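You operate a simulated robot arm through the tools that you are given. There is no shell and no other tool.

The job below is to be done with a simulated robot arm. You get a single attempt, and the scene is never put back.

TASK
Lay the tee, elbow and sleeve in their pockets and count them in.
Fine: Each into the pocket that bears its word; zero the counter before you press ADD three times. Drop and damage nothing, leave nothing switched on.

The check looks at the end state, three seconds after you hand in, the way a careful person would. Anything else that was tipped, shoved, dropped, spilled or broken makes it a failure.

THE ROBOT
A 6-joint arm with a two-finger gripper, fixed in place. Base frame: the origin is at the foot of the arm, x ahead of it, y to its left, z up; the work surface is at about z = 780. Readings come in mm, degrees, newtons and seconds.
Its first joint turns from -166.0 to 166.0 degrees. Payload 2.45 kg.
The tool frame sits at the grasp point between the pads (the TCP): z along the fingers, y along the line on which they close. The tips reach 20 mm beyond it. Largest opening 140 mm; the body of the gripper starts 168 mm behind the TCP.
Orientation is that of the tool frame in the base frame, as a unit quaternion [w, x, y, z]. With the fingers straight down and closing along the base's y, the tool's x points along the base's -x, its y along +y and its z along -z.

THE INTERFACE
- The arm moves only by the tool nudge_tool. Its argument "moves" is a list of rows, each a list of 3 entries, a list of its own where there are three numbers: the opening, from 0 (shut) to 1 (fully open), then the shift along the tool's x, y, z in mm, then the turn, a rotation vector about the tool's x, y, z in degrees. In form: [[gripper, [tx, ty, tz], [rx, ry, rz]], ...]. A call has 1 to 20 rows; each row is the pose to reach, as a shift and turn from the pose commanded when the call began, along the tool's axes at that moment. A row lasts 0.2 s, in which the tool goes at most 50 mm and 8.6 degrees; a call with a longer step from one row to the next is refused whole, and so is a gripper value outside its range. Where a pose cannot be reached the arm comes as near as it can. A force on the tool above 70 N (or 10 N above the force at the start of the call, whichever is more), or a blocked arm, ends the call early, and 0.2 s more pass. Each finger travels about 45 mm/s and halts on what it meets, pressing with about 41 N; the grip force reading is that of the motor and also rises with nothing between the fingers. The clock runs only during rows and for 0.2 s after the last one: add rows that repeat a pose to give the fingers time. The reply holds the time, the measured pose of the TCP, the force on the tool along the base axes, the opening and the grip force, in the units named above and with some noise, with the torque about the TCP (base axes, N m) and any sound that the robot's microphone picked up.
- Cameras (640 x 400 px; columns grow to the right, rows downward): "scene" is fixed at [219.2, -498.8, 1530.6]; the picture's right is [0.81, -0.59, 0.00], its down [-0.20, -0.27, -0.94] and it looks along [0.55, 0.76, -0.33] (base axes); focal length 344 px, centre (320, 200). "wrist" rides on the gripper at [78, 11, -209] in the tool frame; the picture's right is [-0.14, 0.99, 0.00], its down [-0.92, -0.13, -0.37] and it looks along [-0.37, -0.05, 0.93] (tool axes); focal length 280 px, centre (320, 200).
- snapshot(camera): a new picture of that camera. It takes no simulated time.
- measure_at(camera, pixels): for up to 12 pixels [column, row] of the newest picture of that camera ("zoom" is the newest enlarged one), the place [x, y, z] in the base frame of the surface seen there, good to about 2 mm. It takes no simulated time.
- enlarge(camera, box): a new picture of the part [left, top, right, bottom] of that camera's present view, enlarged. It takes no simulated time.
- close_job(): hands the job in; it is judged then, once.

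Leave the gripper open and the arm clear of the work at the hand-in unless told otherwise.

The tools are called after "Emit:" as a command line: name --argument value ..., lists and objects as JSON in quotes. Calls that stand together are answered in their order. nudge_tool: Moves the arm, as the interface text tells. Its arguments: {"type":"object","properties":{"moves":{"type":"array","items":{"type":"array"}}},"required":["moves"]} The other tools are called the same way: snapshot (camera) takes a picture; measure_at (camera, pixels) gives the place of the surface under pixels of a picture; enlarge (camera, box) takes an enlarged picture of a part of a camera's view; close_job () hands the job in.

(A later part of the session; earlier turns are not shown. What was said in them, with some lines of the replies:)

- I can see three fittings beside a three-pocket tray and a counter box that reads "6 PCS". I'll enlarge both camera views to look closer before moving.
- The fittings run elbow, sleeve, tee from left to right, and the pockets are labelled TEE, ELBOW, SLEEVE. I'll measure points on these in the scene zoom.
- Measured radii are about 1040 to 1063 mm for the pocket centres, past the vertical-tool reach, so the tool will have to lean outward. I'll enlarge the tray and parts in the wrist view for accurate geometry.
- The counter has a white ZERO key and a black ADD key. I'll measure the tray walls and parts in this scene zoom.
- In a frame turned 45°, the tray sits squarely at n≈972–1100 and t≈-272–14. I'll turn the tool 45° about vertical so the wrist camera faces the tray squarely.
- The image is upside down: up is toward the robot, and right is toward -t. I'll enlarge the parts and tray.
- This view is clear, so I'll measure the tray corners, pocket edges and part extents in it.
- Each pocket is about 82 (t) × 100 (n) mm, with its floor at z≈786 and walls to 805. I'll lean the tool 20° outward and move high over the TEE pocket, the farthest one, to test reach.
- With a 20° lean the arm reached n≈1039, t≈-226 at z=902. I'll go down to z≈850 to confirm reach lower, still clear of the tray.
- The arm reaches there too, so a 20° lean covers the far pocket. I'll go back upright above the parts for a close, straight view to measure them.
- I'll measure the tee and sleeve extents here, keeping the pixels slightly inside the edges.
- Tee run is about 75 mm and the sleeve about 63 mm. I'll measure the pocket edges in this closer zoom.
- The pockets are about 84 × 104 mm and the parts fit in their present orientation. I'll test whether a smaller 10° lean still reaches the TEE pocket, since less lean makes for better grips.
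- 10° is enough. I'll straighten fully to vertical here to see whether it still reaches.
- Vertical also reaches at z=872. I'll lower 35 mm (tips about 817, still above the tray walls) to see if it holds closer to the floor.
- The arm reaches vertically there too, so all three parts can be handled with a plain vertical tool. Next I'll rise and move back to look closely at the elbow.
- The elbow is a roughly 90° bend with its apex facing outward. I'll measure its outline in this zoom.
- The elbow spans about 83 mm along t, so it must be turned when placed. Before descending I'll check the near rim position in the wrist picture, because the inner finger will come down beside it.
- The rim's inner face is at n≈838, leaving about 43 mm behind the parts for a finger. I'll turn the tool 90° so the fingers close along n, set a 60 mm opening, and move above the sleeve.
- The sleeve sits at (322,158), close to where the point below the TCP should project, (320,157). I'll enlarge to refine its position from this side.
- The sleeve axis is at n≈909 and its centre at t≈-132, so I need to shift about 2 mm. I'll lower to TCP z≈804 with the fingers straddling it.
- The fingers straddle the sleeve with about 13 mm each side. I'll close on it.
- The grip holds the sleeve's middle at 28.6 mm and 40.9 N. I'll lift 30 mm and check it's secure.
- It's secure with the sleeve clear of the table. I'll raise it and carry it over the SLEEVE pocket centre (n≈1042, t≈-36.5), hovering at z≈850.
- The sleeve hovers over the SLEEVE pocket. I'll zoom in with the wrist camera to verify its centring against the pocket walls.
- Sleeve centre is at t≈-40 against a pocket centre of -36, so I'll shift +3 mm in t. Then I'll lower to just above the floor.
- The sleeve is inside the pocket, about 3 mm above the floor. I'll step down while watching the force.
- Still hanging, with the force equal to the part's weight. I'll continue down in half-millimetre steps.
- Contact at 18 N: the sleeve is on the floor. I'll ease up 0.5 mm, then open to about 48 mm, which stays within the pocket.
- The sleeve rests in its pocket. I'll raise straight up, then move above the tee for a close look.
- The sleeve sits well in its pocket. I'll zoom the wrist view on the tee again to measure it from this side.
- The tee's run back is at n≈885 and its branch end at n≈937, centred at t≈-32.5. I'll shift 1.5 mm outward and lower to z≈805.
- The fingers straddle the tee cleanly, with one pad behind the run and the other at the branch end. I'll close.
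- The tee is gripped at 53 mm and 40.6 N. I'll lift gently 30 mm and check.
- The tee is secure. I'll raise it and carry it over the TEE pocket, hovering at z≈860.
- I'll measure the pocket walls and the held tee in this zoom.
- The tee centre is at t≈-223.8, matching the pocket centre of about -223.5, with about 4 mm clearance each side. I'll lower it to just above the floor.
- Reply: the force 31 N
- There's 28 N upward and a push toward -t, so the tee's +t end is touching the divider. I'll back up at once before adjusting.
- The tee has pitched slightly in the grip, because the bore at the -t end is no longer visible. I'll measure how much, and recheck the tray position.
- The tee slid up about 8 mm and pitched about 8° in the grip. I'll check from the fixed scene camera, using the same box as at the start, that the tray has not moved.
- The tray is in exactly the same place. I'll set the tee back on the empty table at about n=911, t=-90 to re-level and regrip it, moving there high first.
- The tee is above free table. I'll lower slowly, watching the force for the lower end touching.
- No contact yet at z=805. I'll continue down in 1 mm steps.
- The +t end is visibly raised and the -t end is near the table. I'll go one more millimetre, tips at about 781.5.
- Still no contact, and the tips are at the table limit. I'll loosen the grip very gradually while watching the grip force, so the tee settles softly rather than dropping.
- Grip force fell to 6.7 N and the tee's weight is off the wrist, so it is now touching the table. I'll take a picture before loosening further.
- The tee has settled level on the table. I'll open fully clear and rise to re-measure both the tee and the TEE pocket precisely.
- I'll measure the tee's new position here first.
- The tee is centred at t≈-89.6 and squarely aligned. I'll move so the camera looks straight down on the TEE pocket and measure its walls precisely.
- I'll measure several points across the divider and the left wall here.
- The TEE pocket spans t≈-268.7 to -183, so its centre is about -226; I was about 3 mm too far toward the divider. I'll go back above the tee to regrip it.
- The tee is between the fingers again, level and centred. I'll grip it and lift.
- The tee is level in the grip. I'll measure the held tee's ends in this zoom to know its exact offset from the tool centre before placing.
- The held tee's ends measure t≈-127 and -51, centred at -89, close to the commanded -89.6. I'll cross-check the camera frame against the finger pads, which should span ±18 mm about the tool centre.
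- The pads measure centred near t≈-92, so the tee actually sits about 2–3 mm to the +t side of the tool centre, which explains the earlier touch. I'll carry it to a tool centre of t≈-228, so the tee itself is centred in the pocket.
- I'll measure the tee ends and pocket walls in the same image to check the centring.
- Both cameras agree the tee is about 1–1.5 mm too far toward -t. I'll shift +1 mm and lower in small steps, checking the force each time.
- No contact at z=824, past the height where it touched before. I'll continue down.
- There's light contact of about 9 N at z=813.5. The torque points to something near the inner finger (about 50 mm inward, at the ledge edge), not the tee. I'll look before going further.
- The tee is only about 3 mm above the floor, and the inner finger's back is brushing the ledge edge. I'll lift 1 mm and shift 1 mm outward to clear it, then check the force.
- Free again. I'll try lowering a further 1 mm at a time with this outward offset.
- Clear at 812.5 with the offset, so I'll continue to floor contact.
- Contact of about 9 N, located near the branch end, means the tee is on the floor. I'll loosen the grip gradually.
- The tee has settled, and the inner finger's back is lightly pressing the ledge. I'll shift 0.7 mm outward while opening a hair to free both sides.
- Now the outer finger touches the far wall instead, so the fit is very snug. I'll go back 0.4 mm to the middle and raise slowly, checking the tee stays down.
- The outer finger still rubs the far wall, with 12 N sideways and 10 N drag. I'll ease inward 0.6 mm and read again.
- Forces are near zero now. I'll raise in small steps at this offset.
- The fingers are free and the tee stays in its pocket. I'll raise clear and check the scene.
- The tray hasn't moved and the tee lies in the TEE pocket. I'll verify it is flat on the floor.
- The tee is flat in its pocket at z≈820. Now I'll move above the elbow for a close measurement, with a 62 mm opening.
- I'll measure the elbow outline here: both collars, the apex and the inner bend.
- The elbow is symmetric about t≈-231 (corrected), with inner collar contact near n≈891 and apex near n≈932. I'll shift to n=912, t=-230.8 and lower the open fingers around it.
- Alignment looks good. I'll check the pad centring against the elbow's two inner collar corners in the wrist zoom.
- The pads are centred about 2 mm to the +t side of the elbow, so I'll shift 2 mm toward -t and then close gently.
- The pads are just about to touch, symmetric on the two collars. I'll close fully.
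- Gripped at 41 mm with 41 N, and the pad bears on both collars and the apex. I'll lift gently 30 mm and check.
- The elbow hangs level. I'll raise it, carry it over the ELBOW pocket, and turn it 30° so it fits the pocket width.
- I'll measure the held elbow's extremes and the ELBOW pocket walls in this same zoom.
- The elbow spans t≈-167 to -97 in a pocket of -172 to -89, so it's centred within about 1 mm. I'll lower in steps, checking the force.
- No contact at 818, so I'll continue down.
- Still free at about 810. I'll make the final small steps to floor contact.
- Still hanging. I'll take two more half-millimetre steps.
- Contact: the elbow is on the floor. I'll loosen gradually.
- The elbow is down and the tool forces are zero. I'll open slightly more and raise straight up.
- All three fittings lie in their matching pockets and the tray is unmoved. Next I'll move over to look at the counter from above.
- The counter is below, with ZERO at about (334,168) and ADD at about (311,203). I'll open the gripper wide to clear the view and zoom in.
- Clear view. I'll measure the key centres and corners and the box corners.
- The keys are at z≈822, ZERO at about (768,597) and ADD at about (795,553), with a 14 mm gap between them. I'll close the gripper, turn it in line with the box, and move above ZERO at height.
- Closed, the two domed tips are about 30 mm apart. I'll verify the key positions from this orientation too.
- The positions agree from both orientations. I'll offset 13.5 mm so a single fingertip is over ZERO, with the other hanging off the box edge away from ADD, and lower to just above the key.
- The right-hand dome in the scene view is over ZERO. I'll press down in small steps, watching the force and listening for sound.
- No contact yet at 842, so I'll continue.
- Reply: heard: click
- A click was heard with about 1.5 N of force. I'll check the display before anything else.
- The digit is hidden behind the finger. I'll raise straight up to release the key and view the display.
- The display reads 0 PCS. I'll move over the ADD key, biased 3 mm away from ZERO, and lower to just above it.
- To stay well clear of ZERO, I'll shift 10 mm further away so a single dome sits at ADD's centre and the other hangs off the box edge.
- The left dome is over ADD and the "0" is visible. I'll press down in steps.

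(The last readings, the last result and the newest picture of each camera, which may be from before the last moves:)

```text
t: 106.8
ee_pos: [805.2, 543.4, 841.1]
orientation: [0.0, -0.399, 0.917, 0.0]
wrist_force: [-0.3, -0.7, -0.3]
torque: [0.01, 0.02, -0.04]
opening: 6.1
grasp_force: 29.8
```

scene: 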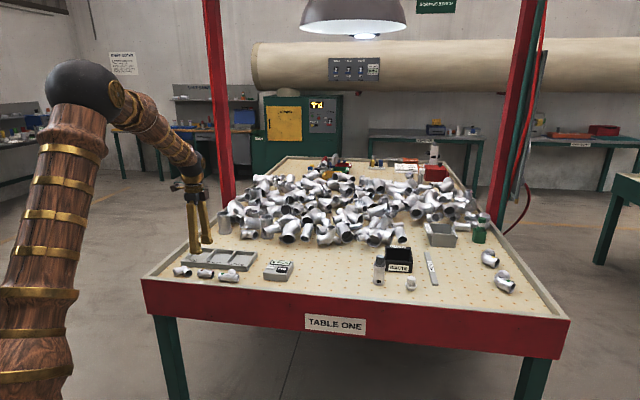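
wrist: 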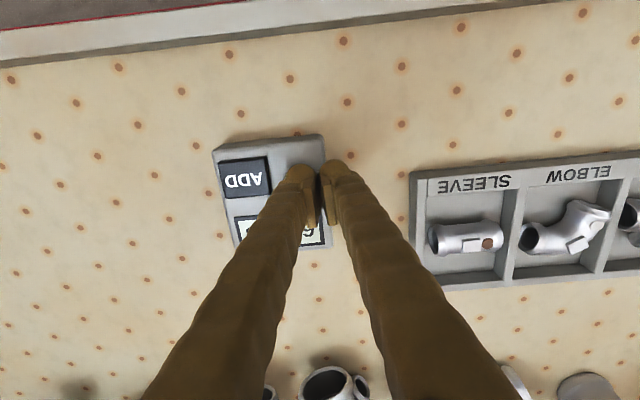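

The opening reads 6.1 mm, which is odd for a closed gripper. I'll look before continuing.

Emit:
enlarge --camera "scene" --box '[245, 235, 315, 290]'

Emit:
enlarge --camera "wrist" --box '[240, 110, 390, 240]'

```text
7.27 times, centred on (280, 262) of scene
```

zoom: 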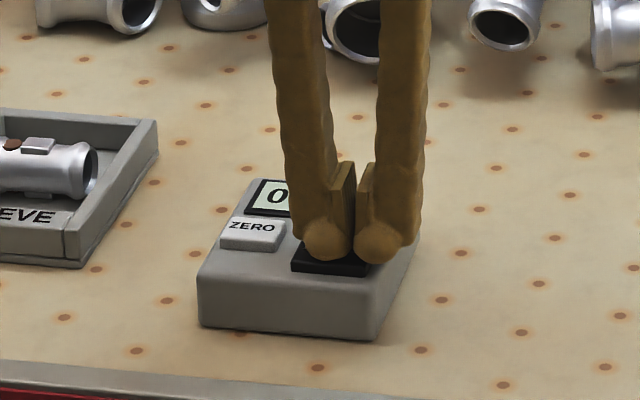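

```text
3.08 times, centred on (315, 175) of wrist
```

zoom: 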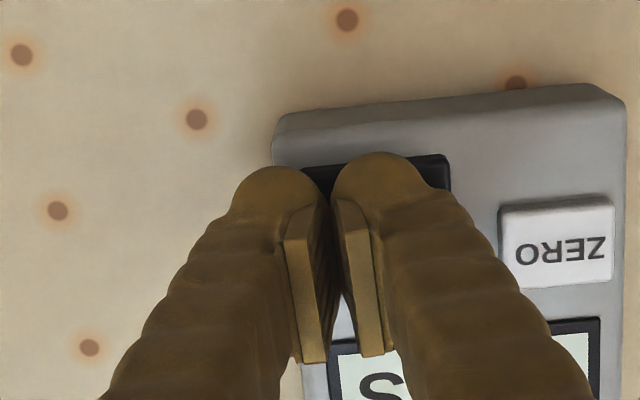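

The picture shows the fingers still closed as before, so the opening reading looks like a glitch. I'll re-read with a hold, then continue pressing.

Emit:
nudge_tool --moves '[[0, [0, 0, 0], [0, 0, 0]]]'

Emit:
nudge_tool --moves '[[0, [0, 0, 0.5], [0, 0, 0]], [0, [0, 0, 1], [0, 0, 0]], [0, [0, 0, 1], [0, 0, 0]]]'

```text
t: 107.2
ee_pos: [805.2, 544.6, 841.2]
orientation: [-0.001, -0.398, 0.917, 0.0]
wrist_force: [-0.3, 0.6, 0.1]
torque: [0.0, -0.01, -0.01]
opening: 6.1
grasp_force: 29.3
```

```text
t: 108.0
ee_pos: [804.7, 544.0, 838.1]
orientation: [0.0, -0.399, 0.917, 0.0]
wrist_force: [0.3, -0.1, 0.3]
torque: [0.02, -0.04, -0.01]
opening: 6.1
grasp_force: 29.5
heard: click
```

A click was heard, so I'll check the digit on the display.

Emit:
enlarge --camera "scene" --box '[260, 245, 300, 275]'

```text
13.33 times, centred on (280, 260) of scene
```

zoom: 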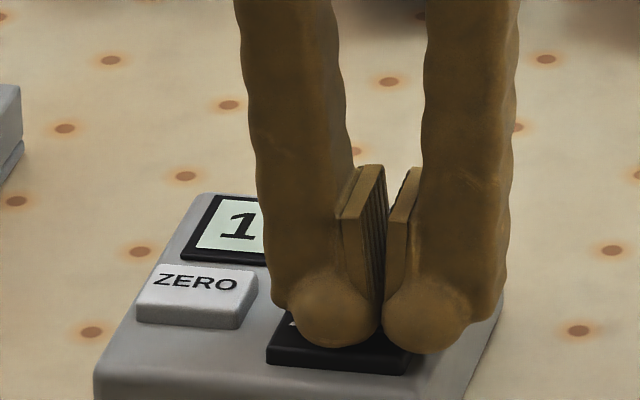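

The display shows 1. I'll raise 6 mm to release the key fully, and confirm it still reads 1.

Emit:
nudge_tool --moves '[[0, [0, 0, -2], [0, 0, 0]], [0, [0, 0, -5], [0, 0, 0]], [0, [0, 0, -6.5], [0, 0, 0]], [0, [0, 0, -6.5], [0, 0, 0]]]'

Emit:
enlarge --camera "scene" --box '[260, 245, 300, 275]'

```text
t: 109.0
ee_pos: [804.0, 545.3, 846.4]
orientation: [0.0, -0.399, 0.917, -0.001]
wrist_force: [0.0, 0.2, -0.6]
torque: [0.0, 0.02, 0.02]
opening: 0.1
grasp_force: 29.4
```

```text
13.33 times, centred on (280, 260) of scene
```

zoom: 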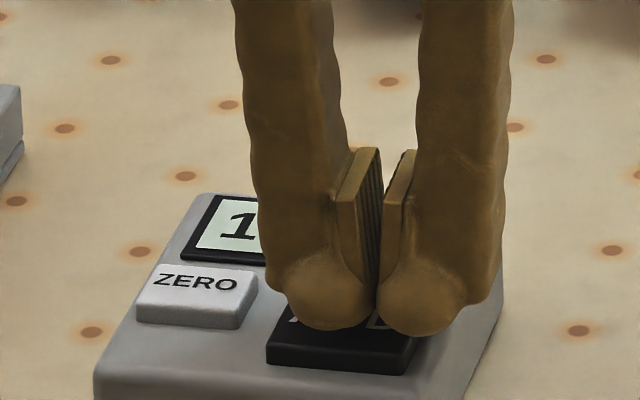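

Still 1 with the key released. I'll press a second time.

Emit:
nudge_tool --moves '[[0, [0, 0, 3], [0, 0, 0]], [0, [0, 0, 5], [0, 0, 0]], [0, [0, 0, 6], [0, 0, 0]], [0, [0, 0, 6.5], [0, 0, 0]], [0, [0, 0, 6.5], [0, 0, 0]]]'

Emit:
enlarge --camera "scene" --box '[260, 245, 300, 275]'

```text
t: 110.2
ee_pos: [803.5, 544.7, 839.4]
orientation: [0.0, -0.398, 0.917, 0.0]
wrist_force: [-0.3, 0.1, 1.5]
torque: [0.0, 0.01, 0.03]
opening: 5.9
grasp_force: 29.8
heard: click
```

```text
13.33 times, centred on (280, 260) of scene
```

zoom: 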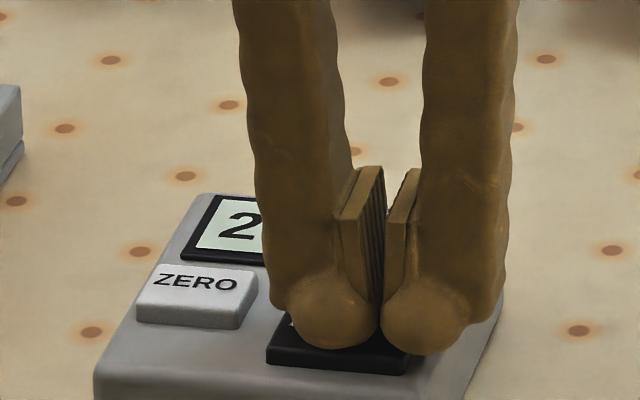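

The display shows 2. I'll release the key, then check before the third press.

Emit:
nudge_tool --moves '[[0, [0, 0, -2], [0, 0, 0]], [0, [0, 0, -5], [0, 0, 0]], [0, [0, 0, -6.5], [0, 0, 0]], [0, [0, 0, -6.5], [0, 0, 0]]]'

Emit:
enlarge --camera "scene" --box '[260, 245, 300, 275]'

```text
t: 111.2
ee_pos: [804.6, 543.4, 846.5]
orientation: [0.001, -0.399, 0.917, 0.0]
wrist_force: [0.0, 0.2, -0.6]
torque: [0.02, -0.02, 0.02]
opening: 0.3
grasp_force: 29.7
```

```text
13.33 times, centred on (280, 260) of scene
```

zoom: 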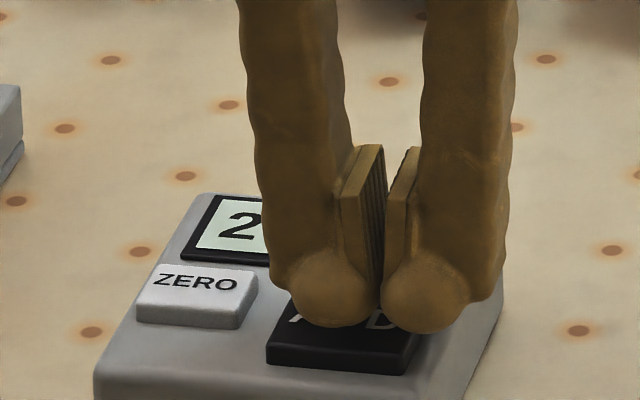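

The key is released and still reads 2. Now the third press.

Emit:
nudge_tool --moves '[[0, [0, 0, 3], [0, 0, 0]], [0, [0, 0, 5], [0, 0, 0]], [0, [0, 0, 6], [0, 0, 0]], [0, [0, 0, 6.5], [0, 0, 0]], [0, [0, 0, 6.5], [0, 0, 0]]]'

Emit:
enlarge --camera "scene" --box '[260, 245, 300, 275]'

```text
t: 112.4
ee_pos: [803.2, 543.6, 839.9]
orientation: [0.0, -0.398, 0.917, 0.0]
wrist_force: [1.0, 0.5, 0.5]
torque: [0.01, -0.04, 0.02]
opening: 6.0
grasp_force: 29.2
heard: click
```

```text
13.33 times, centred on (280, 260) of scene
```

zoom: 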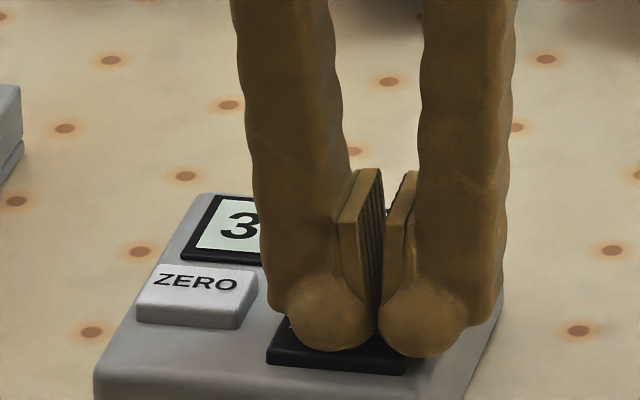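

The display shows 3. I'll raise straight up well clear, open the gripper at height, and review the whole scene.

Emit:
nudge_tool --moves '[[0, [0, 0, -3], [0, 0, 0]], [0, [0, 0, -10], [0, 0, 0]], [0, [0, 0, -40], [0, 0, 0]], [0, [0, 0, -85], [0, 0, 0]], [0, [0, 0, -130], [0, 0, 0]], [0.3, [20, 0, -175], [0, 0, 0]], [0.6, [50, 0, -210], [0, 0, 0]], [1, [90, 0, -230], [0, 0, 0]], [1, [130, 0, -240], [0, 0, 0]], [1, [150, 0, -250], [0, 0, 0]], [1, [150, 0, -250], [0, 0, 0]], [1, [150, 0, -250], [0, 0, 0]]]'

Emit:
snapshot --camera "scene"

Emit:
enlarge --camera "scene" --box '[160, 225, 310, 300]'

Emit:
snapshot --camera "wrist"

```text
t: 115.0
ee_pos: [702.8, 434.3, 1090.5]
orientation: [0.0, -0.399, 0.917, 0.0]
wrist_force: [-0.1, 0.3, -0.7]
torque: [0.02, 0.04, 0.0]
opening: 139.1
grasp_force: 0.0
```

```text
taken
```

scene: 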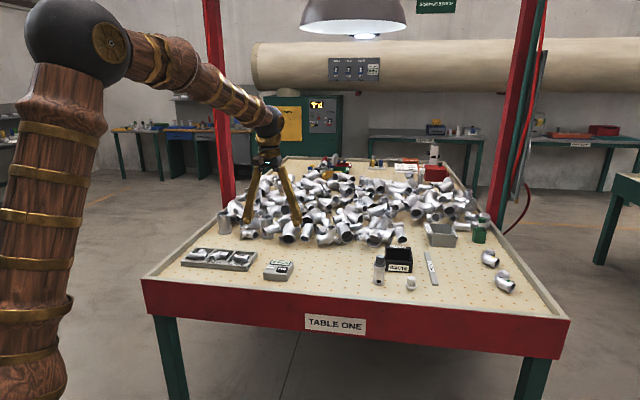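

```text
4.27 times, centred on (235, 262) of scene
```

zoom: 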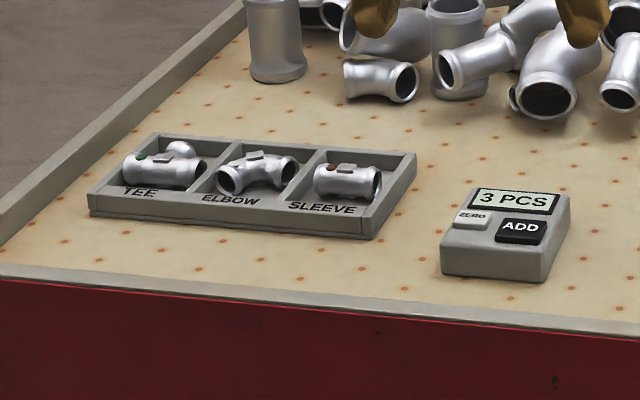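

```text
taken
```

wrist: 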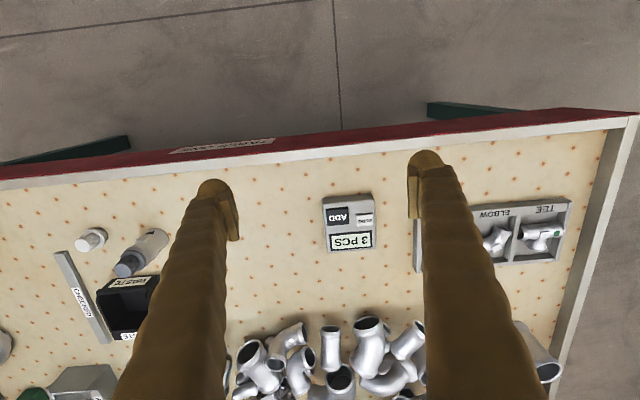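

The display reads 3 PCS, and the tee, elbow and sleeve lie in their labelled pockets. The tray and counter are where they were at the start, nothing else was disturbed, and I switched nothing on. The gripper is open and clear, so I'm handing in.

Emit:
close_job

```text
The job is handed in.
```

The tee, elbow and sleeve are each in the pocket that bears its word. I zeroed the counter and pressed ADD three times; it went from 6 to 0 and now reads 3 PCS. The job is handed in.

- **Tee:** On the first try at its pocket, one end touched the divider and the tee slipped in the grip. I set it back on the table, regripped it and placed it flat. As I let go, the fingers rubbed the tray walls lightly. I compared the tray with the starting picture after each of these, and it had not moved.
- **Elbow:** It was too wide to go in straight, so it lies turned about 30° in its pocket.
- **Final state:** Nothing was dropped, I switched nothing on, and the counter box is where it was. The gripper is open and the arm is clear of the work.
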